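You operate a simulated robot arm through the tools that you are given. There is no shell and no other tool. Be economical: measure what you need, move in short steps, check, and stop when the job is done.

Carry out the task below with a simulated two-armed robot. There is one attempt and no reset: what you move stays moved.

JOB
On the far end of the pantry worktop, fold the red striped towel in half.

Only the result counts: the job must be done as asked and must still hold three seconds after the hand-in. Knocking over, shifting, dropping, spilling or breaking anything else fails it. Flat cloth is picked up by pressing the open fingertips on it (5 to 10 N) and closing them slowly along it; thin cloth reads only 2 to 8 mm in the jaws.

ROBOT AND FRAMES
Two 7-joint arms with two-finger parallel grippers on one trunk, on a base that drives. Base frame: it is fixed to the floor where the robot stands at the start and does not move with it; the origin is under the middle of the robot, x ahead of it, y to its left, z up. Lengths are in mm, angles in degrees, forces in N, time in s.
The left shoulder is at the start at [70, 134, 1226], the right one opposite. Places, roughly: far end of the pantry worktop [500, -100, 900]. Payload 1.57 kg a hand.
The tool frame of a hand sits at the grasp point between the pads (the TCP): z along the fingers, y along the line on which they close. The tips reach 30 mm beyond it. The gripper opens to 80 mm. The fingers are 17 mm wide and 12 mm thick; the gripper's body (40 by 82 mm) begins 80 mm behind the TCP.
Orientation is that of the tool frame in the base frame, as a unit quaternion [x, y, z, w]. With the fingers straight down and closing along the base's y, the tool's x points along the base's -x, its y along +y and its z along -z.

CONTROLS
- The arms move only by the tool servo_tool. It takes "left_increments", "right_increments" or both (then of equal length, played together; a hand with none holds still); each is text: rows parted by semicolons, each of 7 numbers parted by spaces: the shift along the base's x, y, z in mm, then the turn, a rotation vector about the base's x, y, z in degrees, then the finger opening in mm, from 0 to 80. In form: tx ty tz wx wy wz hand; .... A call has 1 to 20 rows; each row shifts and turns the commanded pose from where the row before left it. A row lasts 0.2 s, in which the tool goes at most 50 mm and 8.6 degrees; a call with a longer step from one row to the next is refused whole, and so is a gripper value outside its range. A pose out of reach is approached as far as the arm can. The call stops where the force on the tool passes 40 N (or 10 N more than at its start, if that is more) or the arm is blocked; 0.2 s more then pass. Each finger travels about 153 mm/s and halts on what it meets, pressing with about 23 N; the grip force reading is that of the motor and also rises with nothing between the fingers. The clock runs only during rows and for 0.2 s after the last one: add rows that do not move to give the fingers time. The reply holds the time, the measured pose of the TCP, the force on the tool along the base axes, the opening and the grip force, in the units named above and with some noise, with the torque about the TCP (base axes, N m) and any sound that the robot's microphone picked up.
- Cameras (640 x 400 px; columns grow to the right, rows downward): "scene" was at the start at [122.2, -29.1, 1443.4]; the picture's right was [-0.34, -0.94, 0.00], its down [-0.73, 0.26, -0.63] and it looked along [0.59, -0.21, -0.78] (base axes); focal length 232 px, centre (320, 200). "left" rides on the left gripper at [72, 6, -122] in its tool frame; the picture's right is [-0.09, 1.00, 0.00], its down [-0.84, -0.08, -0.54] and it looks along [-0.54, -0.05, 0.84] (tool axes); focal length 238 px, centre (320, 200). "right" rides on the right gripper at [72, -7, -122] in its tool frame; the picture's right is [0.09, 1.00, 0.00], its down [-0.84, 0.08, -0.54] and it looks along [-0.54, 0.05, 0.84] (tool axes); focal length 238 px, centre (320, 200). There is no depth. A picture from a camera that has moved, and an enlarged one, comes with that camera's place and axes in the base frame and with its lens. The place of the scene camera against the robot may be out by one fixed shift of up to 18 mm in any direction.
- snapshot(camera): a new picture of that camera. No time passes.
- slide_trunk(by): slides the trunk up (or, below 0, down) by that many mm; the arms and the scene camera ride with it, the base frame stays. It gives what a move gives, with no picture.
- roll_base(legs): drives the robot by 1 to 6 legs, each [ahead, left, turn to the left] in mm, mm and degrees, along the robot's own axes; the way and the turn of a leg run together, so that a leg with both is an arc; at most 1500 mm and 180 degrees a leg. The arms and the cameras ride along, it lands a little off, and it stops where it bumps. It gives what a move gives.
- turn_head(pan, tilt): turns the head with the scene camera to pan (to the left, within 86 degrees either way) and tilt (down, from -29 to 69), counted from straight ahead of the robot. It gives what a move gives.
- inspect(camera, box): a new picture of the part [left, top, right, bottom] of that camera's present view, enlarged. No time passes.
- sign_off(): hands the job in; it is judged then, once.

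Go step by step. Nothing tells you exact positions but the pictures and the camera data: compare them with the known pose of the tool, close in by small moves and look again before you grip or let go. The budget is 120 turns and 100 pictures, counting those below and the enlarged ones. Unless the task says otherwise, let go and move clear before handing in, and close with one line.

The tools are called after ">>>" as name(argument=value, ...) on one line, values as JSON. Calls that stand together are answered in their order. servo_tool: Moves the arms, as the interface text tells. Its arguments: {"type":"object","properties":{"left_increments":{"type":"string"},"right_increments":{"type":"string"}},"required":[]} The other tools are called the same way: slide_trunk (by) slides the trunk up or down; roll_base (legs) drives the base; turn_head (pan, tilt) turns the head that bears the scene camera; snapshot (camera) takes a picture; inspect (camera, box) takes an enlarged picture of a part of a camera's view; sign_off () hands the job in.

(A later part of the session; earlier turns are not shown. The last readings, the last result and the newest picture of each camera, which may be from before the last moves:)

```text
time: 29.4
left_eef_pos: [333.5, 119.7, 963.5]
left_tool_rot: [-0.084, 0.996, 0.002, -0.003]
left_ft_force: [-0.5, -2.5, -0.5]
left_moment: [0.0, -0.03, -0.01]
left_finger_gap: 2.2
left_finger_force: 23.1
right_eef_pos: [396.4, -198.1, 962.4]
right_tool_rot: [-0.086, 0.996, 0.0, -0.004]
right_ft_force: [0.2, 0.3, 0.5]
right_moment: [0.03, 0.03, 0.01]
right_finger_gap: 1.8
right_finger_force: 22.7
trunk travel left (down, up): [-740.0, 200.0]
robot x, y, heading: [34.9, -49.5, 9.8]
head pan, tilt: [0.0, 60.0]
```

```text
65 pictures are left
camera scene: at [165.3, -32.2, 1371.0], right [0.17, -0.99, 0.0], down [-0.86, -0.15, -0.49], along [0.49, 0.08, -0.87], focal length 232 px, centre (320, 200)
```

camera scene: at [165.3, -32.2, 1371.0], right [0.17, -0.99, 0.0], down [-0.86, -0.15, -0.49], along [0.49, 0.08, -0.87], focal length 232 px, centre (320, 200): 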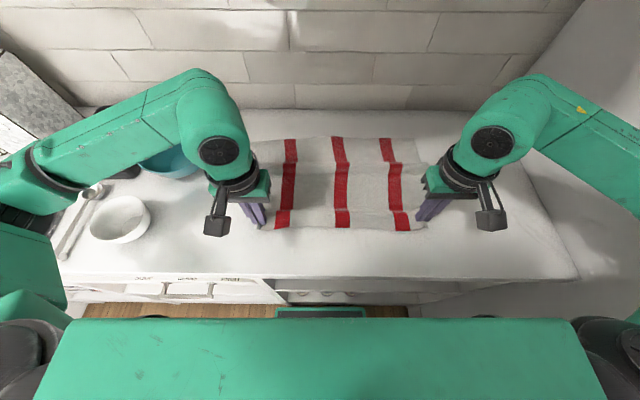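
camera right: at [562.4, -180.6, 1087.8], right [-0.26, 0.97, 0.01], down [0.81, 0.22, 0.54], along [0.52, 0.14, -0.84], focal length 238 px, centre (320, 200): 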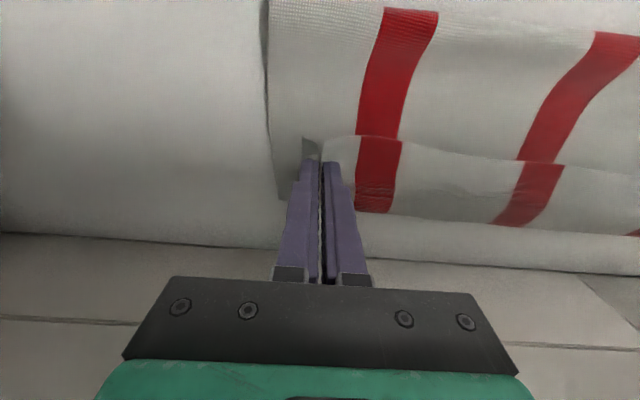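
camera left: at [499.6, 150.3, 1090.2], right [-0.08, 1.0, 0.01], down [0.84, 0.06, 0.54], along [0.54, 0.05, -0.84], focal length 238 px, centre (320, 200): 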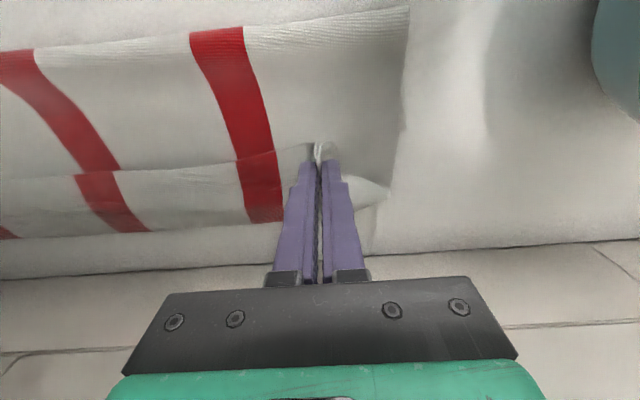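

The towel is nearly back to its original place. I'll pull it gently flat to where the grips started, then lower and look.

>>> servo_tool(right_increments="-6 -1.5 -3 0 0 0 0; -6 -1.5 -3 0 0 0 0; -6 -1.5 -2 0 0 0 0; 0 0 0 0 0 0 0; 0 0 0 0 0 0 0", left_increments="-6 2 -3 0 0 0 0; -6 2 -3 0 0 0 0; -6 2 -2 0 0 0 0; 0 0 0 0 0 0 0; 0 0 0 0 0 0 0")

>>> inspect(camera="scene", box=[220, 100, 460, 250])

```text
time: 30.6
left_eef_pos: [319.3, 131.4, 953.3]
left_tool_rot: [-0.084, 0.996, 0.0, -0.006]
left_ft_force: [2.9, -14.2, 14.9]
left_moment: [-0.44, -0.16, -0.02]
left_finger_gap: 2.6
left_finger_force: 22.9
right_eef_pos: [381.4, -199.9, 951.7]
right_tool_rot: [-0.086, 0.996, -0.001, -0.008]
right_ft_force: [-1.7, 11.2, 0.1]
right_moment: [0.35, 0.07, -0.02]
right_finger_gap: 2.1
right_finger_force: 23.2
trunk travel left (down, up): [-740.0, 200.0]
robot x, y, heading: [46.1, -55.7, 9.4]
head pan, tilt: [0.0, 60.0]
```

```text
2.67 times, centred on (340, 175) of scene
camera zoom: at [171.8, -26.1, 1370.3], right [0.17, -0.99, 0.01], down [-0.86, -0.15, -0.49], along [0.48, 0.08, -0.87], focal length 617 px, centre (267, 267)
```

zoom: 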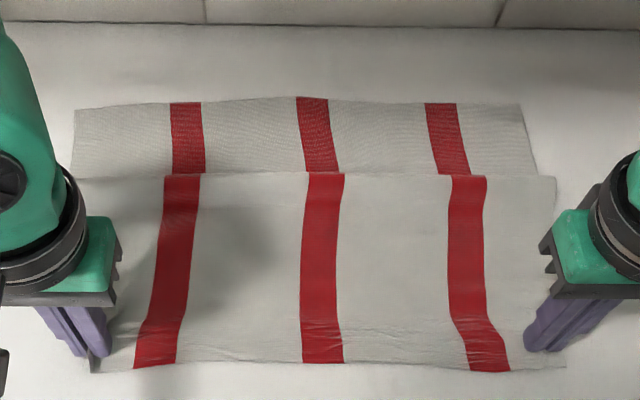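

An overlapping wave is left across the middle, about 30 mm of slack, so I'll pull the front edge another 30 mm toward me to smooth it out.

>>> servo_tool(right_increments="-0.5 3 4 0 0 0 0; -5.9 -1 0 0 0 0 0; -5.9 -1 0 0 0 0 0; -5.9 -1 0 0 0 0 0; -5.9 -1 0 0 0 0 0; -5.9 -1 0 0 0 0 0; 0 0 -3 0 0 0 0; 0 0 0 0 0 0 0; 0 0 0 0 0 0 0", left_increments="0.5 -3 4 0 0 0 0; -5.9 -1 0 0 0 0 0; -5.9 -1 0 0 0 0 0; -5.9 -1 0 0 0 0 0; -5.9 -1 0 0 0 0 0; -5.9 -1 0 0 0 0 0; 0 0 -3 0 0 0 0; 0 0 0 0 0 0 0; 0 0 0 0 0 0 0")

>>> inspect(camera="scene", box=[220, 100, 460, 250])

```text
time: 32.6
left_eef_pos: [296.9, 127.3, 953.3]
left_tool_rot: [-0.087, 0.996, -0.002, -0.007]
left_ft_force: [4.4, -5.5, 20.3]
left_moment: [-0.13, -0.11, 0.01]
left_finger_gap: 2.7
left_finger_force: 22.9
right_eef_pos: [357.3, -198.3, 953.4]
right_tool_rot: [-0.086, 0.996, -0.004, -0.011]
right_ft_force: [0.0, 4.7, 0.2]
right_moment: [0.15, 0.04, -0.03]
right_finger_gap: 1.9
right_finger_force: 23.2
trunk travel left (down, up): [-740.0, 200.0]
robot x, y, heading: [39.9, -53.7, 10.0]
head pan, tilt: [0.0, 60.0]
```

```text
2.67 times, centred on (340, 175) of scene
camera zoom: at [179.6, -20.7, 1369.6], right [0.17, -0.99, 0.01], down [-0.86, -0.16, -0.48], along [0.48, 0.07, -0.88], focal length 617 px, centre (267, 267)
```

zoom: 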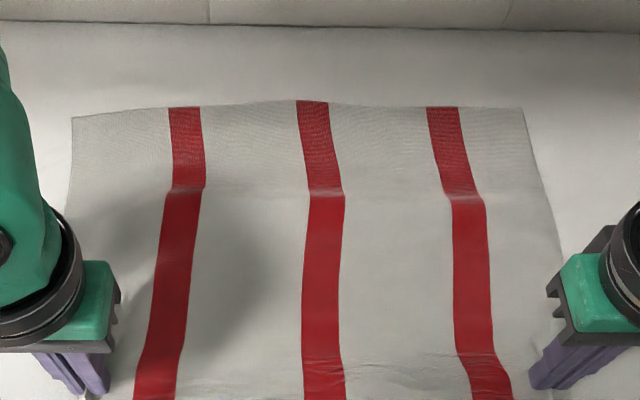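

The towel is almost flat again and sits a little closer to me. I'll release both grips, rise and look.

>>> servo_tool(right_increments="0 0 0 0 0 0 10; 0 0 0 0 0 0 25; 0 0 0 0 0 0 40; 0 0 0 0 0 0 50; 0 0 0 0 0 0 50; 0 0 15 0 0 0 50; 0 0 30 0 0 0 50; 0 0 35 0 0 0 50; 0 0 0 0 0 0 50", left_increments="0 0 1 0 0 0 10; 0 0 0 0 0 0 25; 0 0 0 0 0 0 40; 0 0 0 0 0 0 50; 0 0 0 0 0 0 50; 0 0 15 0 0 0 50; 0 0 30 0 0 0 50; 0 0 35 0 0 0 50; 0 0 0 0 0 0 50")

>>> snapshot(camera="scene")

>>> snapshot(camera="right")

>>> snapshot(camera="left")

```text
time: 34.6
left_eef_pos: [288.9, 124.2, 1035.5]
left_tool_rot: [-0.084, 0.996, 0.001, -0.005]
left_ft_force: [0.4, 0.2, -0.4]
left_moment: [0.0, 0.02, -0.01]
left_finger_gap: 49.9
left_finger_force: 0.0
right_eef_pos: [349.4, -200.0, 1034.2]
right_tool_rot: [-0.083, 0.997, -0.002, -0.007]
right_ft_force: [0.0, 0.0, -0.6]
right_moment: [0.01, 0.0, 0.0]
right_finger_gap: 49.9
right_finger_force: 0.1
trunk travel left (down, up): [-740.0, 200.0]
robot x, y, heading: [37.2, -55.1, 9.4]
head pan, tilt: [0.0, 60.0]
```

```text
62 pictures are left
camera scene: at [166.5, -24.3, 1370.3], right [0.17, -0.99, 0.01], down [-0.86, -0.15, -0.49], along [0.48, 0.07, -0.87], focal length 232 px, centre (320, 200)
```

scene: 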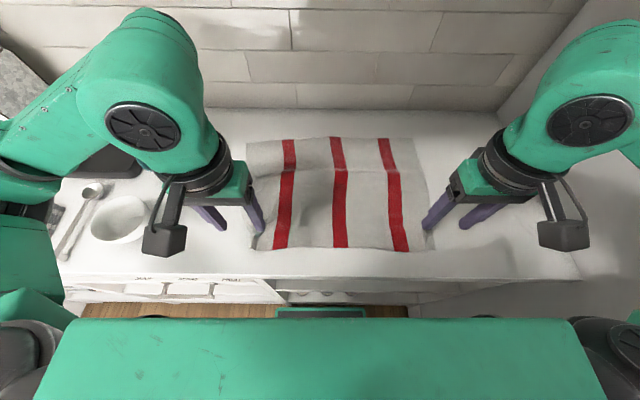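

```text
61 pictures are left
camera right: at [279.8, -217.4, 1157.3], right [-0.26, 0.97, 0.0], down [0.82, 0.22, 0.53], along [0.51, 0.13, -0.85], focal length 238 px, centre (320, 200)
```

right: 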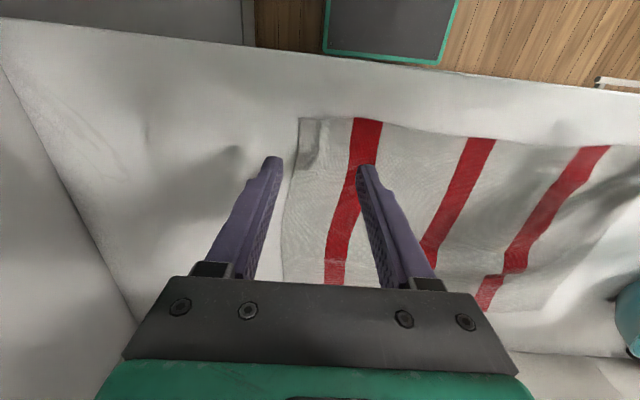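

```text
60 pictures are left
camera left: at [218.9, 118.0, 1158.5], right [-0.07, 1.0, 0.0], down [0.84, 0.06, 0.54], along [0.53, 0.04, -0.84], focal length 238 px, centre (320, 200)
```

left: 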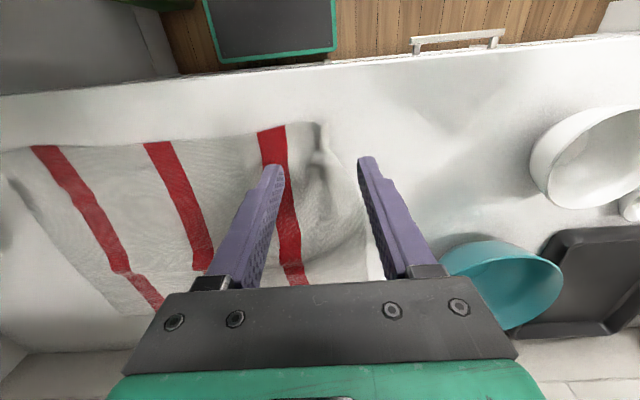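

The front-left corner still looks bunched, so I'll zoom in on it.

>>> inspect(camera="left", box=[200, 80, 440, 230])

>>> inspect(camera="right", box=[220, 80, 460, 230])

```text
2.67 times, centred on (320, 155) of left
camera zoom: at [218.9, 118.0, 1158.5], right [-0.07, 1.0, 0.0], down [0.84, 0.06, 0.54], along [0.53, 0.04, -0.84], focal length 636 px, centre (320, 320)
```

zoom: 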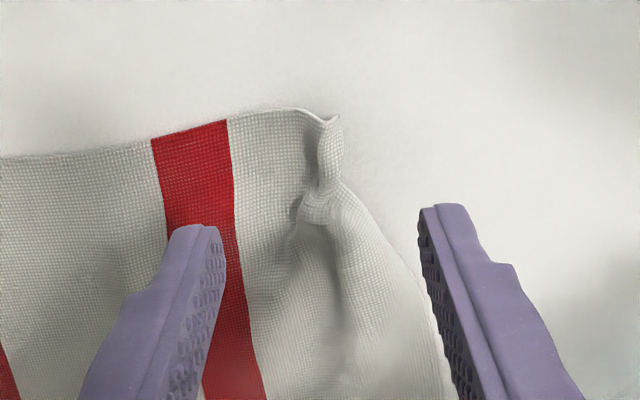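

```text
2.67 times, centred on (340, 155) of right
camera zoom: at [279.8, -217.4, 1157.3], right [-0.26, 0.97, 0.0], down [0.82, 0.22, 0.53], along [0.51, 0.13, -0.85], focal length 636 px, centre (267, 320)
```

zoom: 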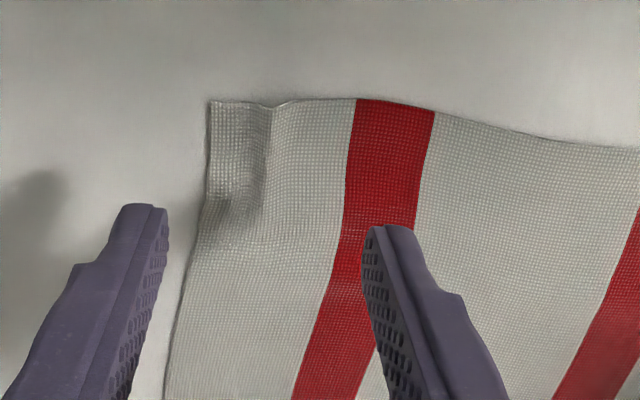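

The front-left corner is gathered into a ridge at about [299, 127]. I'll press closed fingertips on it and open them to spread it out.

>>> servo_tool(left_increments="8 2 -25 0 0 0 10; 0 0 -25 0 0 0 0; 0 0 -20 0 0 0 0; 0 0 -8 0 0 0 0; 0 0 0 0 0 0 0; 0 0 0 0 0 0 0")

```text
time: 36.0
left_eef_pos: [295.7, 126.4, 957.9]
left_tool_rot: [-0.084, 0.996, 0.001, -0.004]
left_ft_force: [0.0, 0.1, 0.2]
left_moment: [0.0, -0.05, -0.01]
left_finger_gap: 0.2
left_finger_force: 21.6
right_eef_pos: [349.8, -201.6, 1034.4]
right_tool_rot: [-0.085, 0.996, -0.003, -0.006]
right_ft_force: [0.6, -0.1, -0.4]
right_moment: [0.02, -0.02, -0.04]
right_finger_gap: 50.0
right_finger_force: 0.0
trunk travel left (down, up): [-740.0, 200.0]
robot x, y, heading: [38.5, -56.9, 9.4]
head pan, tilt: [0.0, 60.0]
```

>>> servo_tool(left_increments="0 0 -3 0 0 0 0; 0 0 -2.5 0 0 0 0; 0 0 0 0 0 0 0; 0 0 0 0 0 0 0")

```text
time: 37.0
left_eef_pos: [294.5, 125.4, 953.5]
left_tool_rot: [-0.084, 0.996, 0.001, -0.003]
left_ft_force: [0.7, -0.6, 6.1]
left_moment: [0.02, -0.07, -0.01]
left_finger_gap: 0.0
left_finger_force: 21.2
right_eef_pos: [349.0, -201.6, 1034.6]
right_tool_rot: [-0.084, 0.996, -0.002, -0.006]
right_ft_force: [0.5, -0.2, 0.4]
right_moment: [-0.05, 0.02, -0.04]
right_finger_gap: 50.3
right_finger_force: 0.1
trunk travel left (down, up): [-740.0, 200.0]
robot x, y, heading: [39.8, -57.2, 9.7]
head pan, tilt: [0.0, 60.0]
```

The left hand presses with about 6 N on the ridge. I'll open the fingers slowly to spread the cloth, then rise and look.

>>> servo_tool(left_increments="0 0 -0.8 0 0 0 6; 0 0 0 0 0 0 12; 0 0 0 0 0 0 18; 0 0 0 0 0 0 24; 0 0 0 0 0 0 30; 0 0 0 0 0 0 36; 0 0 0 0 0 0 42; 0 0 0 0 0 0 48; 0 0 0 0 0 0 54; 0 0 0 0 0 0 58; 0 0 0 0 0 0 58; 0 0 20 0 0 0 58; 0 0 35 0 0 0 58; 0 0 35 0 0 0 58; 0 0 0 0 0 0 58")

>>> snapshot(camera="left")

```text
time: 40.2
left_eef_pos: [295.8, 126.2, 1042.7]
left_tool_rot: [-0.084, 0.996, 0.0, -0.004]
left_ft_force: [-0.8, 0.1, -0.1]
left_moment: [0.0, -0.03, 0.06]
left_finger_gap: 57.9
left_finger_force: 0.0
right_eef_pos: [349.1, -199.4, 1033.9]
right_tool_rot: [-0.085, 0.996, -0.002, -0.005]
right_ft_force: [0.0, -0.1, -0.2]
right_moment: [-0.01, 0.01, 0.0]
right_finger_gap: 49.8
right_finger_force: 0.0
trunk travel left (down, up): [-740.0, 200.0]
robot x, y, heading: [41.0, -56.0, 9.5]
head pan, tilt: [0.0, 60.0]
```

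```text
57 pictures are left
camera left: at [225.3, 119.5, 1165.2], right [-0.08, 1.0, 0.0], down [0.84, 0.06, 0.54], along [0.53, 0.04, -0.84], focal length 238 px, centre (320, 200)
```

left: 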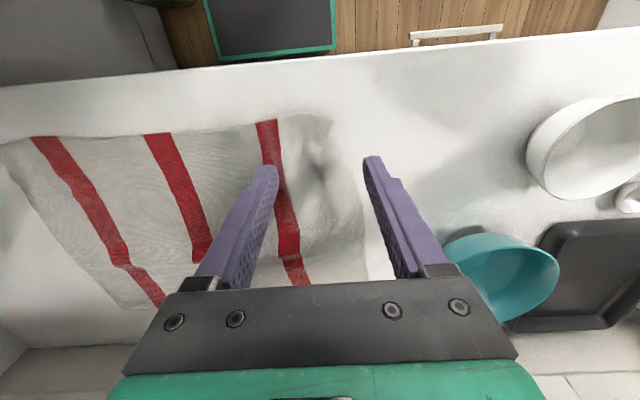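

That corner is better now. Next I'll move both hands over the back corners.

>>> servo_tool(right_increments="37.9 5.6 0 0 0 0 60; 37.9 5.6 0 0 0 0 60; 37.9 5.6 0 0 0 0 60; 37.9 5.6 0 0 0 0 60; 37.9 5.6 0 0 0 0 60; 37.9 5.6 0 0 0 0 60; 37.9 5.6 0 0 0 0 60; 0 0 0 0 0 0 60; 0 0 0 0 0 0 60", left_increments="33.6 7.6 0 0 0 0 60; 33.6 7.6 0 0 0 0 60; 33.6 7.6 0 0 0 0 60; 33.6 7.6 0 0 0 0 60; 33.6 7.6 0 0 0 0 60; 33.6 7.6 0 0 0 0 60; 33.6 7.6 0 0 0 0 60; 0 0 0 0 0 0 60; 0 0 0 0 0 0 60")

>>> snapshot(camera="right")

>>> snapshot(camera="left")

>>> snapshot(camera="scene")

```text
time: 42.2
left_eef_pos: [522.1, 169.6, 1046.3]
left_tool_rot: [-0.084, 0.996, 0.005, 0.003]
left_ft_force: [-1.2, 0.1, -0.2]
left_moment: [0.01, -0.01, 0.01]
left_finger_gap: 60.0
left_finger_force: 0.1
right_eef_pos: [605.6, -171.2, 1036.8]
right_tool_rot: [-0.085, 0.996, 0.003, -0.001]
right_ft_force: [0.1, -0.2, -0.9]
right_moment: [-0.03, -0.01, 0.03]
right_finger_gap: 60.1
right_finger_force: 0.1
trunk travel left (down, up): [-740.0, 200.0]
robot x, y, heading: [38.5, -54.2, 9.8]
head pan, tilt: [0.0, 60.0]
```

```text
56 pictures are left
camera right: at [534.4, -188.6, 1158.8], right [-0.26, 0.97, 0.01], down [0.81, 0.22, 0.54], along [0.52, 0.14, -0.84], focal length 238 px, centre (320, 200)
```

right: 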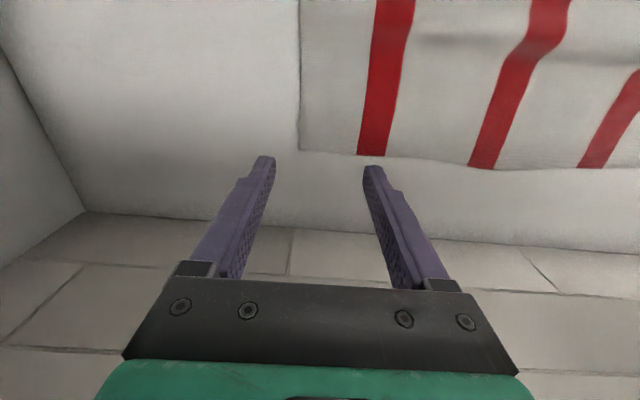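

```text
55 pictures are left
camera left: at [451.1, 162.0, 1167.7], right [-0.08, 1.0, 0.01], down [0.84, 0.06, 0.54], along [0.54, 0.05, -0.84], focal length 238 px, centre (320, 200)
```

left: 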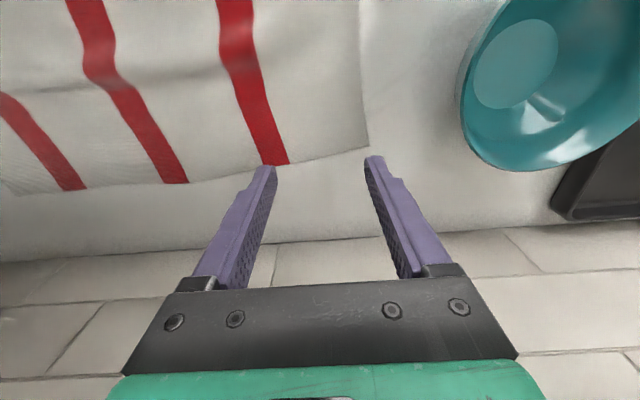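

```text
54 pictures are left
camera scene: at [154.8, -38.5, 1372.2], right [0.17, -0.99, 0.0], down [-0.85, -0.15, -0.5], along [0.49, 0.08, -0.87], focal length 232 px, centre (320, 200)
```

scene: 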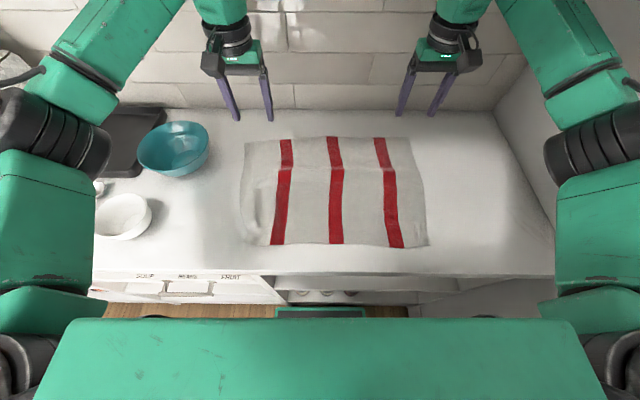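

The back corners are at about [628, −187] and [538, 224]. I'll line the hands up 13 mm in from the back edge and lower them.

>>> servo_tool(right_increments="1 12 -15 0 0 0 60; 1 12 -20 0 0 0 60; 0 0 -20 0 0 0 60; 0 0 -15 0 0 0 60; 0 0 0 0 0 0 60; 0 0 0 0 0 0 60", left_increments="5 5 -20 0 0 0 60; 5 5.5 -20 0 0 0 60; 0 0 -20 0 0 0 60; 0 0 -19 0 0 0 60; 0 0 0 0 0 0 60; 0 0 0 0 0 0 60")

>>> snapshot(camera="right")

>>> snapshot(camera="left")

```text
time: 43.6
left_eef_pos: [531.7, 180.6, 966.8]
left_tool_rot: [-0.085, 0.996, 0.005, 0.001]
left_ft_force: [-0.1, 0.3, 0.5]
left_moment: [-0.01, 0.01, -0.03]
left_finger_gap: 60.1
left_finger_force: 0.0
right_eef_pos: [607.8, -147.0, 966.1]
right_tool_rot: [-0.084, 0.996, 0.002, -0.001]
right_ft_force: [-0.8, -0.7, 1.2]
right_moment: [0.01, 0.0, -0.02]
right_finger_gap: 60.4
right_finger_force: 0.1
trunk travel left (down, up): [-740.0, 200.0]
robot x, y, heading: [37.9, -53.3, 9.7]
head pan, tilt: [0.0, 60.0]
```

```text
53 pictures are left
camera right: at [537.0, -165.7, 1088.9], right [-0.26, 0.97, 0.01], down [0.81, 0.21, 0.54], along [0.52, 0.14, -0.84], focal length 238 px, centre (320, 200)
```

right: 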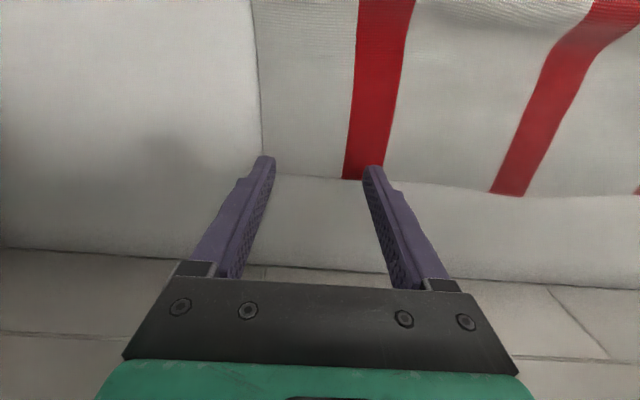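

```text
52 pictures are left
camera left: at [460.8, 172.2, 1088.9], right [-0.08, 1.0, 0.01], down [0.84, 0.06, 0.54], along [0.54, 0.05, -0.84], focal length 238 px, centre (320, 200)
```

left: 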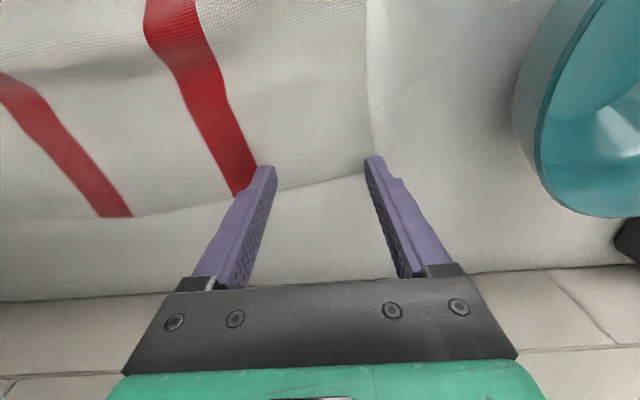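

The alignment is good on both sides. I'll level the tools slightly and lower to touch.

>>> servo_tool(right_increments="0 0 -6 -0.2 0 0 60; 0 0 -4 0 0 0 60; 0 0 -3 0 0 0 60; 0 0 0 0 0 0 60; 0 0 0 0 0 0 60", left_increments="0 0 -6 -0.5 0 0 60; 0 0 -4 0 0 0 60; 0 0 -3 0 0 0 60; 0 0 0 0 0 0 60; 0 0 0 0 0 0 60")

```text
time: 44.8
left_eef_pos: [533.3, 180.5, 954.8]
left_tool_rot: [-0.084, 0.996, 0.001, 0.002]
left_ft_force: [0.5, -0.6, -0.6]
left_moment: [-0.02, 0.04, 0.04]
left_finger_gap: 59.9
left_finger_force: 0.0
right_eef_pos: [607.4, -146.1, 952.4]
right_tool_rot: [-0.085, 0.996, 0.002, -0.001]
right_ft_force: [-0.5, 0.5, -0.3]
right_moment: [0.03, -0.03, 0.01]
right_finger_gap: 60.1
right_finger_force: 0.0
trunk travel left (down, up): [-740.0, 200.0]
robot x, y, heading: [40.0, -58.5, 10.0]
head pan, tilt: [0.0, 60.0]
```

>>> servo_tool(right_increments="0 0 -0.8 0 0 0 60; 0 0 -0.7 0 0 0 60; 0 0 0 0 0 0 60; 0 0 0 0 0 0 60", left_increments="0 0 -1 0 0 0 60; 0 0 -1 0 0 0 60; 0 0 0 0 0 0 60; 0 0 0 0 0 0 60")

```text
time: 45.8
left_eef_pos: [533.4, 179.6, 951.3]
left_tool_rot: [-0.086, 0.996, 0.001, 0.0]
left_ft_force: [0.3, -0.1, 0.0]
left_moment: [0.03, -0.02, 0.0]
left_finger_gap: 59.9
left_finger_force: 0.1
right_eef_pos: [608.6, -148.3, 952.9]
right_tool_rot: [-0.085, 0.996, 0.001, -0.001]
right_ft_force: [-0.6, -1.2, 0.5]
right_moment: [-0.01, 0.0, 0.03]
right_finger_gap: 60.3
right_finger_force: 0.0
trunk travel left (down, up): [-740.0, 200.0]
robot x, y, heading: [38.5, -57.9, 9.5]
head pan, tilt: [0.0, 60.0]
```

>>> servo_tool(right_increments="0 0 -0.8 0 0 0 60; 0 0 -0.7 0 0 0 60; 0 0 0 0 0 0 60; 0 0 0 0 0 0 60", left_increments="0 0 -0.8 0 0 0 60; 0 0 -0.7 0 0 0 60; 0 0 0 0 0 0 60; 0 0 0 0 0 0 60")

```text
time: 46.8
left_eef_pos: [532.1, 180.0, 952.4]
left_tool_rot: [-0.085, 0.996, 0.0, 0.002]
left_ft_force: [0.9, 0.0, 3.5]
left_moment: [0.05, 0.0, -0.01]
left_finger_gap: 59.8
left_finger_force: 0.0
right_eef_pos: [607.5, -148.3, 950.8]
right_tool_rot: [-0.084, 0.996, 0.001, 0.0]
right_ft_force: [1.0, 1.4, 5.7]
right_moment: [-0.13, -0.08, 0.05]
right_finger_gap: 59.9
right_finger_force: 0.0
trunk travel left (down, up): [-740.0, 200.0]
robot x, y, heading: [42.7, -55.8, 9.5]
head pan, tilt: [0.0, 60.0]
```

Contact is light and even on both hands. I'll add a touch of pressure and close slowly.

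>>> servo_tool(right_increments="0 0 -0.3 0 0 0 60; 0 0 0 0 0 0 56; 0 0 0 0 0 0 52; 0 0 0 0 0 0 48; 0 0 0 0 0 0 44; 0 0 0 0 0 0 40; 0 0 0 0 0 0 36; 0 0 0 0 0 0 32; 0 0 0 0 0 0 28; 0 0 0 0 0 0 24; 0 0 0 0 0 0 20; 0 0 0 0 0 0 16; 0 0 0 0 0 0 12; 0 0 0 0 0 0 8; 0 0 0 0 0 0 4; 0 0 0 0 0 0 0; 0 0 0 0 0 0 0; 0 0 0 0 0 0 0", left_increments="0 0 -0.5 0 0 0 60; 0 0 0 0 0 0 56; 0 0 0 0 0 0 52; 0 0 0 0 0 0 48; 0 0 0 0 0 0 44; 0 0 0 0 0 0 40; 0 0 0 0 0 0 36; 0 0 0 0 0 0 32; 0 0 0 0 0 0 28; 0 0 0 0 0 0 24; 0 0 0 0 0 0 20; 0 0 0 0 0 0 16; 0 0 0 0 0 0 12; 0 0 0 0 0 0 8; 0 0 0 0 0 0 4; 0 0 0 0 0 0 0; 0 0 0 0 0 0 0; 0 0 0 0 0 0 0")

>>> snapshot(camera="right")

>>> snapshot(camera="left")

>>> inspect(camera="scene", box=[220, 110, 460, 260])

```text
time: 50.6
left_eef_pos: [532.7, 179.2, 952.0]
left_tool_rot: [-0.084, 0.996, 0.001, 0.001]
left_ft_force: [2.0, -10.0, 7.5]
left_moment: [-0.28, -0.04, 0.01]
left_finger_gap: 2.4
left_finger_force: 22.5
right_eef_pos: [607.4, -148.5, 951.3]
right_tool_rot: [-0.086, 0.996, 0.002, -0.001]
right_ft_force: [-3.2, 9.6, 5.8]
right_moment: [0.28, 0.04, -0.03]
right_finger_gap: 2.4
right_finger_force: 22.9
trunk travel left (down, up): [-740.0, 200.0]
robot x, y, heading: [41.5, -57.6, 9.6]
head pan, tilt: [0.0, 60.0]
```

```text
51 pictures are left
camera right: at [535.5, -165.7, 1073.3], right [-0.26, 0.97, 0.0], down [0.81, 0.22, 0.54], along [0.52, 0.14, -0.84], focal length 238 px, centre (320, 200)
```

right: 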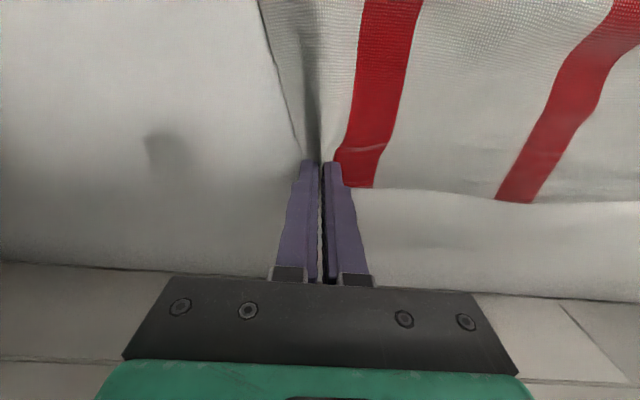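

```text
50 pictures are left
camera left: at [459.6, 172.8, 1073.1], right [-0.08, 1.0, 0.0], down [0.84, 0.06, 0.55], along [0.54, 0.04, -0.84], focal length 238 px, centre (320, 200)
```

left: 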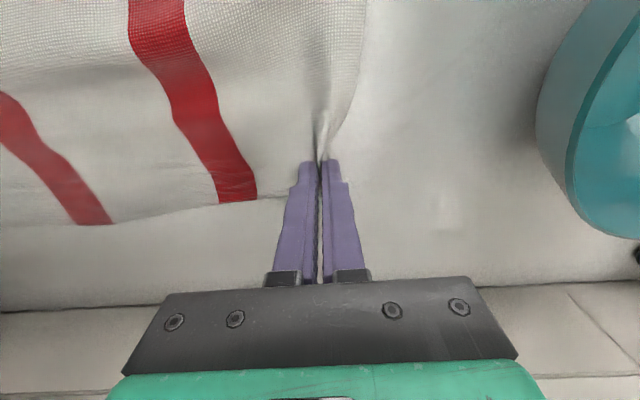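

```text
2.67 times, centred on (340, 185) of scene
camera zoom: at [152.5, -38.9, 1372.4], right [0.17, -0.99, 0.0], down [-0.85, -0.15, -0.5], along [0.49, 0.08, -0.87], focal length 617 px, centre (267, 240)
```

zoom: 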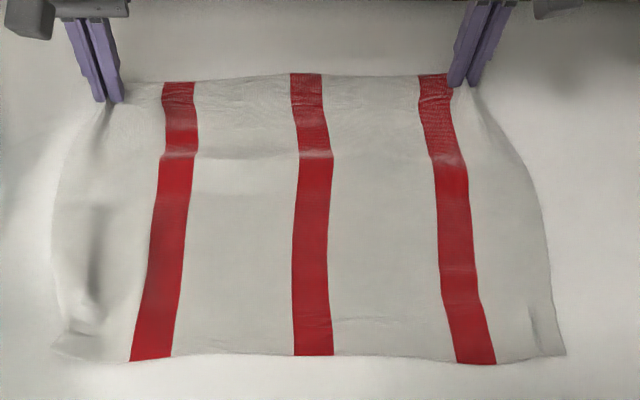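

Both back corners are pinched, with about 10 N of sideways tension. I'll lift them, relax that tension, and tilt the fingers forward so the cloth hangs down naturally.

>>> servo_tool(right_increments="-2 -0.3 18 0 0 0 0; -4.4 2.3 17 0.84 -4.93 0 0; -5.9 -1 15 0.84 -4.93 0 0; -7.9 -1.3 13 0.84 -4.93 0 0; -9.9 -1.7 11 0.84 -4.93 0 0; -10.8 -1.8 9 0.84 -4.93 0 0; -11.8 -2 7 0.84 -4.93 0 0; -11.8 -2 5 0.84 -4.93 0 0; -11.8 -2 3 0.84 -4.93 0 0; -12.8 -2.2 2 0.84 -4.93 0 0; 0 0 0 0.84 -4.93 0 0", left_increments="-2 -0.3 18 0 0 0 0; -3.4 -3.7 17 0.84 -4.93 0 0; -5.9 -1 15 0.84 -4.93 0 0; -7.9 -1.3 13 0.84 -4.93 0 0; -9.9 -1.7 11 0.84 -4.93 0 0; -10.8 -1.8 9 0.84 -4.93 0 0; -11.8 -2 7 0.84 -4.93 0 0; -11.8 -2 5 0.84 -4.93 0 0; -11.8 -2 3 0.84 -4.93 0 0; -12.8 -2.2 2 0.84 -4.93 0 0; 0 0 0 0.84 -4.93 0 0")

>>> snapshot(camera="scene")

>>> turn_head(pan=86, tilt=45)

>>> snapshot(camera="scene")

>>> turn_head(pan=-86, tilt=45)

>>> snapshot(camera="scene")

>>> turn_head(pan=0, tilt=60)

```text
time: 53.0
left_eef_pos: [451.0, 165.9, 1046.0]
left_tool_rot: [-0.078, 0.903, 0.036, 0.42]
left_ft_force: [-0.2, -2.6, 0.0]
left_moment: [-0.05, 0.02, -0.05]
left_finger_gap: 2.5
left_finger_force: 22.9
right_eef_pos: [523.1, -155.6, 1048.6]
right_tool_rot: [-0.078, 0.904, 0.035, 0.418]
right_ft_force: [-0.1, 3.1, 0.8]
right_moment: [0.04, 0.04, 0.06]
right_finger_gap: 2.8
right_finger_force: 23.0
trunk travel left (down, up): [-740.0, 200.0]
robot x, y, heading: [36.5, -55.3, 9.8]
head pan, tilt: [0.0, 60.0]
```

```text
48 pictures are left
camera scene: at [162.3, -33.8, 1371.4], right [0.17, -0.99, 0.0], down [-0.86, -0.15, -0.49], along [0.49, 0.08, -0.87], focal length 232 px, centre (320, 200)
```

scene: 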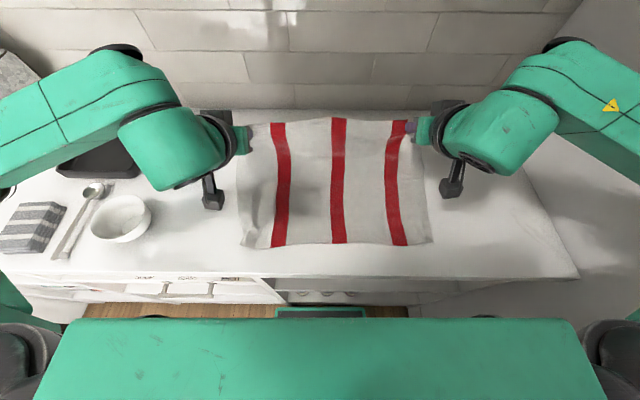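

```text
time: 54.6
left_eef_pos: [450.0, 165.1, 1046.0]
left_tool_rot: [-0.077, 0.904, 0.035, 0.419]
left_ft_force: [1.2, -2.3, 0.1]
left_moment: [-0.04, -0.03, -0.1]
left_finger_gap: 2.5
left_finger_force: 22.7
right_eef_pos: [524.9, -155.8, 1048.2]
right_tool_rot: [-0.078, 0.905, 0.035, 0.417]
right_ft_force: [-0.2, 3.6, 0.9]
right_moment: [0.08, 0.01, 0.08]
right_finger_gap: 2.4
right_finger_force: 23.0
trunk travel left (down, up): [-740.0, 200.0]
robot x, y, heading: [43.9, -55.9, 9.6]
head pan, tilt: [85.9, 45.0]
```

```text
47 pictures are left
camera scene: at [89.2, 36.1, 1391.0], right [1.0, 0.1, -0.01], down [0.06, -0.71, -0.7], along [-0.07, 0.7, -0.71], focal length 232 px, centre (320, 200)
```

scene: 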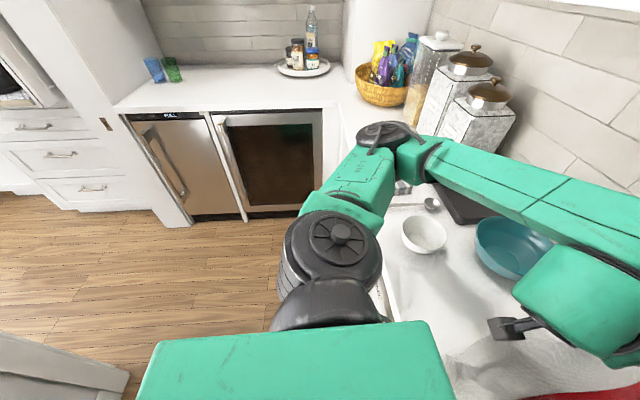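

```text
time: 57.2
left_eef_pos: [451.1, 165.6, 1045.3]
left_tool_rot: [-0.078, 0.904, 0.036, 0.419]
left_ft_force: [0.8, -2.1, -0.2]
left_moment: [-0.02, -0.03, -0.06]
left_finger_gap: 2.6
left_finger_force: 22.8
right_eef_pos: [524.2, -155.4, 1047.7]
right_tool_rot: [-0.078, 0.905, 0.035, 0.417]
right_ft_force: [-0.1, 2.5, 0.2]
right_moment: [0.05, 0.04, 0.04]
right_finger_gap: 2.6
right_finger_force: 23.0
trunk travel left (down, up): [-740.0, 200.0]
robot x, y, heading: [39.1, -56.0, 9.6]
head pan, tilt: [-85.9, 45.0]
```

```text
46 pictures are left
camera scene: at [116.4, -123.8, 1391.5], right [-0.97, -0.24, 0.01], down [-0.17, 0.68, -0.71], along [0.16, -0.69, -0.71], focal length 232 px, centre (320, 200)
```

scene: 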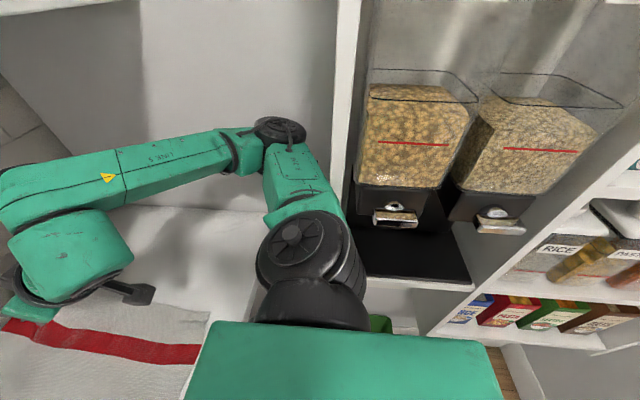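

```text
time: 58.8
left_eef_pos: [451.6, 165.1, 1046.4]
left_tool_rot: [-0.077, 0.904, 0.035, 0.419]
left_ft_force: [1.6, -3.3, -0.1]
left_moment: [-0.08, -0.02, -0.06]
left_finger_gap: 2.6
left_finger_force: 23.6
right_eef_pos: [525.0, -156.6, 1048.7]
right_tool_rot: [-0.077, 0.905, 0.034, 0.418]
right_ft_force: [-0.6, 2.7, -0.7]
right_moment: [0.03, 0.03, 0.04]
right_finger_gap: 2.5
right_finger_force: 22.8
trunk travel left (down, up): [-740.0, 200.0]
robot x, y, heading: [44.4, -55.4, 9.8]
head pan, tilt: [0.0, 60.0]
```

The cloth hangs well. To place the edge at the front with the fingers tilted I need more room, so I'll back the base up 130 mm. I'll also shift 50 mm left to keep the right elbow away from the side shelves. The hands stay within the cloth's slack during this.

>>> roll_base(legs=[[-130, 50, 0]])

>>> snapshot(camera="scene")

```text
time: 59.9
left_eef_pos: [387.8, 198.3, 1042.2]
left_tool_rot: [-0.124, 0.901, 0.054, 0.411]
left_ft_force: [-0.5, 0.0, 0.0]
left_moment: [-0.02, -0.03, -0.07]
left_finger_gap: 2.4
left_finger_force: 23.2
right_eef_pos: [492.3, -111.2, 1042.7]
right_tool_rot: [-0.127, 0.902, 0.056, 0.409]
right_ft_force: [0.3, 1.4, 0.3]
right_moment: [0.0, 0.06, -0.04]
right_finger_gap: 2.3
right_finger_force: 23.1
trunk travel left (down, up): [-740.0, 200.0]
robot x, y, heading: [-13.8, -68.7, 15.4]
head pan, tilt: [0.0, 60.0]
stopped in leg 1: the robot was blocked; the commanded pose is now the measured one
```

```text
45 pictures are left
camera scene: at [127.7, -26.0, 1370.0], right [0.27, -0.96, 0.01], down [-0.84, -0.24, -0.48], along [0.47, 0.12, -0.88], focal length 232 px, centre (320, 200)
```

scene: 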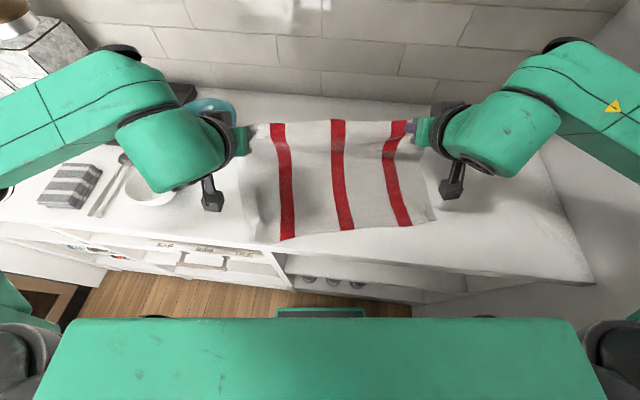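

The base touched something at the right rear after about 55 mm and turned 6° left, so I won't back up any further. I'll first bring the hands back square over the towel.

>>> servo_tool(right_increments="-6.9 -14.6 0 0 0 -1.45 0; -6.9 -14.6 0 0 0 -1.45 0; -6.9 -14.6 0 0 0 -1.45 0; -6.9 -14.6 0 0 0 -1.45 0; 0 0 0 0 0 0 0", left_increments="5.4 -10.5 0 0 0 -1.45 0; 5.4 -10.5 0 0 0 -1.45 0; 5.4 -10.5 0 0 0 -1.45 0; 5.4 -10.5 0 0 0 -1.45 0; 0 0 0 0 0 0 0")

>>> turn_head(pan=-80, tilt=55)

>>> snapshot(camera="scene")

>>> turn_head(pan=-5.8, tilt=60)

>>> snapshot(camera="scene")

```text
time: 61.3
left_eef_pos: [399.2, 175.6, 1040.0]
left_tool_rot: [-0.122, 0.901, 0.046, 0.413]
left_ft_force: [0.1, -1.2, -1.1]
left_moment: [-0.03, -0.03, -0.08]
left_finger_gap: 2.5
left_finger_force: 22.5
right_eef_pos: [485.4, -139.9, 1046.4]
right_tool_rot: [-0.127, 0.902, 0.052, 0.41]
right_ft_force: [-1.9, 1.4, 0.2]
right_moment: [0.03, 0.02, -0.02]
right_finger_gap: 2.5
right_finger_force: 23.2
trunk travel left (down, up): [-740.0, 200.0]
robot x, y, heading: [4.9, -93.9, 20.7]
head pan, tilt: [0.0, 60.0]
stopped in row 5 (left hand): the arm was blocked; the commanded pose is now the measured one
```

```text
time: 62.8
left_eef_pos: [398.0, 176.5, 1037.6]
left_tool_rot: [-0.124, 0.902, 0.048, 0.412]
left_ft_force: [0.0, -2.6, -0.2]
left_moment: [-0.05, -0.01, -0.05]
left_finger_gap: 2.2
left_finger_force: 23.2
right_eef_pos: [483.5, -139.8, 1044.5]
right_tool_rot: [-0.127, 0.902, 0.05, 0.409]
right_ft_force: [-0.9, 2.5, 0.2]
right_moment: [0.03, 0.03, 0.01]
right_finger_gap: 2.4
right_finger_force: 23.1
trunk travel left (down, up): [-740.0, 200.0]
robot x, y, heading: [1.9, -98.2, 20.9]
head pan, tilt: [-80.0, 55.0]
```

```text
44 pictures are left
camera scene: at [110.1, -112.1, 1377.6], right [-0.86, -0.51, 0.03], down [-0.43, 0.69, -0.58], along [0.28, -0.51, -0.81], focal length 232 px, centre (320, 200)
```

scene: 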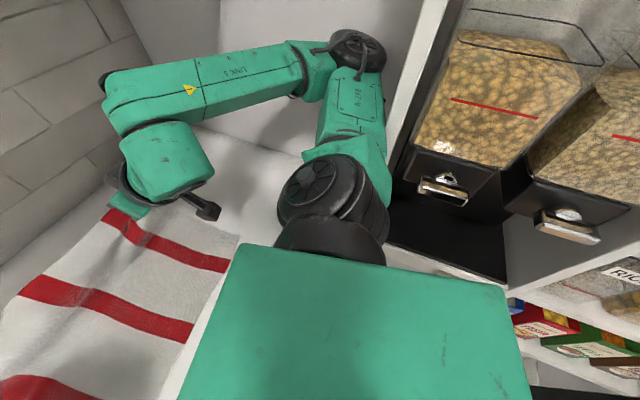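

```text
time: 64.3
left_eef_pos: [398.6, 177.9, 1038.3]
left_tool_rot: [-0.123, 0.902, 0.047, 0.412]
left_ft_force: [-0.1, -2.0, -0.2]
left_moment: [-0.03, -0.02, -0.06]
left_finger_gap: 2.3
left_finger_force: 23.5
right_eef_pos: [484.4, -140.0, 1044.3]
right_tool_rot: [-0.128, 0.902, 0.052, 0.409]
right_ft_force: [-1.3, 1.7, 0.1]
right_moment: [0.06, 0.05, 0.02]
right_finger_gap: 2.6
right_finger_force: 23.0
trunk travel left (down, up): [-740.0, 200.0]
robot x, y, heading: [4.6, -89.7, 21.1]
head pan, tilt: [-5.8, 60.0]
```

```text
43 pictures are left
camera scene: at [137.6, -33.1, 1368.9], right [0.26, -0.97, 0.02], down [-0.85, -0.24, -0.48], along [0.47, 0.11, -0.88], focal length 232 px, centre (320, 200)
```

scene: 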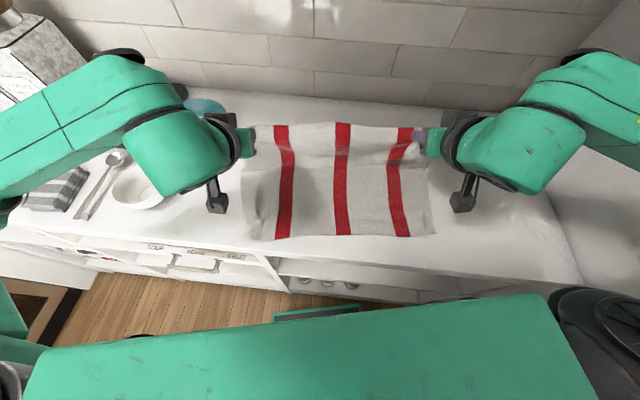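

The right elbow is touching the side post and pushing the base round. I'll move the base left to free it.

>>> roll_base(legs=[[0, 60, 0]])

>>> turn_head(pan=-80, tilt=45)

>>> snapshot(camera="scene")

```text
time: 65.2
left_eef_pos: [384.1, 213.3, 1037.3]
left_tool_rot: [-0.114, 0.904, 0.053, 0.409]
left_ft_force: [1.1, -1.3, 0.6]
left_moment: [-0.06, 0.0, -0.02]
left_finger_gap: 2.5
left_finger_force: 22.8
right_eef_pos: [466.6, -103.7, 1037.2]
right_tool_rot: [-0.119, 0.904, 0.059, 0.407]
right_ft_force: [-0.3, 2.1, 0.2]
right_moment: [0.03, 0.02, 0.02]
right_finger_gap: 2.3
right_finger_force: 23.1
trunk travel left (down, up): [-740.0, 200.0]
robot x, y, heading: [-21.2, -35.3, 20.3]
head pan, tilt: [-5.8, 60.0]
```

```text
time: 66.7
left_eef_pos: [383.4, 213.9, 1039.9]
left_tool_rot: [-0.115, 0.903, 0.054, 0.41]
left_ft_force: [0.8, -1.2, -0.9]
left_moment: [-0.04, 0.0, -0.05]
left_finger_gap: 2.3
left_finger_force: 23.4
right_eef_pos: [467.3, -103.1, 1040.4]
right_tool_rot: [-0.119, 0.904, 0.059, 0.407]
right_ft_force: [0.6, 0.7, -0.3]
right_moment: [0.03, -0.01, 0.02]
right_finger_gap: 2.6
right_finger_force: 22.8
trunk travel left (down, up): [-740.0, 200.0]
robot x, y, heading: [-19.8, -38.2, 20.3]
head pan, tilt: [-80.0, 45.0]
```

```text
42 pictures are left
camera scene: at [100.9, -86.9, 1389.0], right [-0.86, -0.51, 0.03], down [-0.38, 0.61, -0.7], along [0.34, -0.61, -0.71], focal length 232 px, centre (320, 200)
```

scene: 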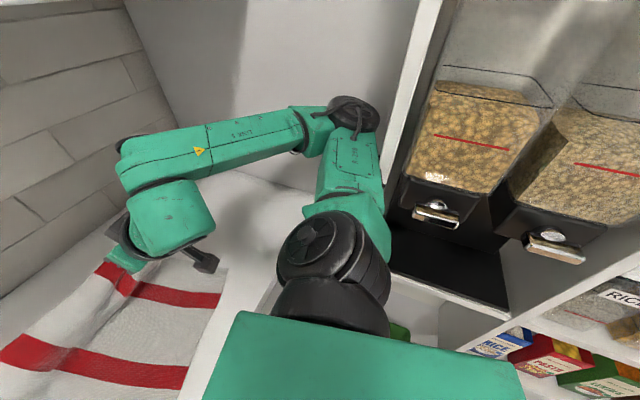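

The elbow is free. I'll move the hands back square over the towel and check.

>>> servo_tool(right_increments="1.4 -13 0 0 0 -1.1 0; 1.4 -13 0 0 0 -1.1 0; 1.4 -13 0 0 0 -1.1 0; 1.4 -13 0 0 0 -1.1 0; 1.4 -13 0 0 0 -1.1 0; 0 0 0 0 0 0 0", left_increments="5.4 -11.2 0 0 0 -1.1 0; 5.4 -11.2 0 0 0 -1.1 0; 5.4 -11.2 0 0 0 -1.1 0; 5.4 -11.2 0 0 0 -1.1 0; 5.4 -11.2 0 0 0 -1.1 0; 0 0 0 0 0 0 0")

>>> turn_head(pan=-10, tilt=60)

>>> snapshot(camera="scene")

```text
time: 68.3
left_eef_pos: [403.4, 168.1, 1040.9]
left_tool_rot: [-0.123, 0.902, 0.055, 0.411]
left_ft_force: [1.1, -3.3, -0.4]
left_moment: [-0.06, -0.03, -0.09]
left_finger_gap: 2.5
left_finger_force: 22.9
right_eef_pos: [502.7, -146.6, 1040.5]
right_tool_rot: [-0.129, 0.903, 0.062, 0.406]
right_ft_force: [-0.3, 2.9, 0.0]
right_moment: [0.05, 0.05, 0.07]
right_finger_gap: 2.6
right_finger_force: 23.9
trunk travel left (down, up): [-740.0, 200.0]
robot x, y, heading: [-1.3, -75.5, 26.7]
head pan, tilt: [-80.0, 45.0]
stopped in row 6 (left hand): the arm was blocked; the commanded pose is now the measured one
```

```text
time: 69.7
left_eef_pos: [403.4, 169.8, 1040.8]
left_tool_rot: [-0.125, 0.902, 0.055, 0.41]
left_ft_force: [1.4, -3.8, -0.1]
left_moment: [-0.11, -0.07, -0.12]
left_finger_gap: 2.3
left_finger_force: 23.1
right_eef_pos: [502.3, -145.8, 1040.9]
right_tool_rot: [-0.13, 0.902, 0.061, 0.407]
right_ft_force: [-2.8, 4.7, 0.3]
right_moment: [0.1, 0.03, 0.04]
right_finger_gap: 2.4
right_finger_force: 23.2
trunk travel left (down, up): [-740.0, 200.0]
robot x, y, heading: [0.1, -73.9, 27.0]
head pan, tilt: [-10.0, 60.0]
```

```text
41 pictures are left
camera scene: at [136.5, -23.5, 1369.0], right [0.29, -0.96, 0.0], down [-0.84, -0.26, -0.48], along [0.46, 0.14, -0.88], focal length 232 px, centre (320, 200)
```

scene: 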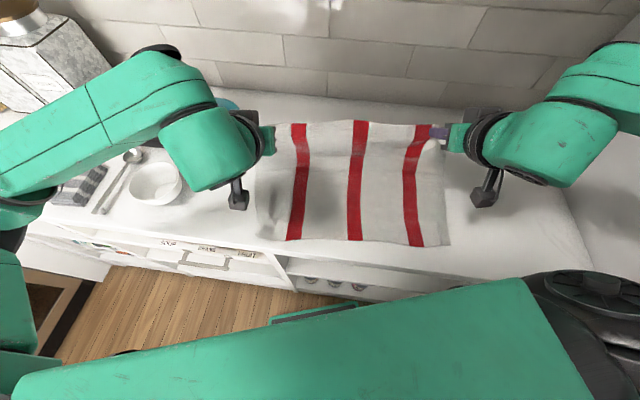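

The elbow still presses the side panel when I reach right, so the base needs to stand further left. Moving left while turning right keeps the hands almost in place over the towel.

>>> roll_base(legs=[[10, 40, 0], [15, 60, -9], [10, 60, -9]])

>>> turn_head(pan=0, tilt=60)

>>> snapshot(camera="scene")

```text
time: 70.4
left_eef_pos: [399.1, 171.4, 1041.8]
left_tool_rot: [-0.127, 0.9, 0.057, 0.413]
left_ft_force: [0.5, -3.1, 0.3]
left_moment: [-0.06, 0.0, -0.05]
left_finger_gap: 2.6
left_finger_force: 23.0
right_eef_pos: [501.2, -141.1, 1040.8]
right_tool_rot: [-0.134, 0.901, 0.065, 0.406]
right_ft_force: [-0.1, 2.5, 0.1]
right_moment: [0.05, 0.03, -0.02]
right_finger_gap: 2.3
right_finger_force: 23.1
trunk travel left (down, up): [-740.0, 200.0]
robot x, y, heading: [0.7, -72.4, 27.4]
head pan, tilt: [-10.0, 60.0]
stopped in leg 1: the robot was blocked; the commanded pose is now the measured one
```

```text
time: 71.1
left_eef_pos: [400.3, 170.5, 1040.5]
left_tool_rot: [-0.126, 0.901, 0.056, 0.412]
left_ft_force: [0.9, -4.3, -0.4]
left_moment: [-0.07, -0.04, -0.1]
left_finger_gap: 2.4
left_finger_force: 23.2
right_eef_pos: [500.3, -144.0, 1040.9]
right_tool_rot: [-0.132, 0.902, 0.063, 0.407]
right_ft_force: [-1.2, 2.7, 0.5]
right_moment: [0.05, 0.01, 0.02]
right_finger_gap: 2.3
right_finger_force: 23.0
trunk travel left (down, up): [-740.0, 200.0]
robot x, y, heading: [-0.5, -73.8, 27.2]
head pan, tilt: [0.0, 60.0]
```

```text
40 pictures are left
camera scene: at [130.1, -13.0, 1369.2], right [0.46, -0.89, 0.0], down [-0.78, -0.4, -0.48], along [0.43, 0.22, -0.88], focal length 232 px, centre (320, 200)
```

scene: 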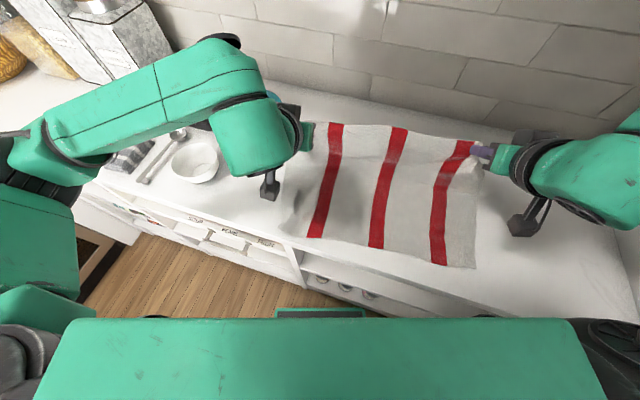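

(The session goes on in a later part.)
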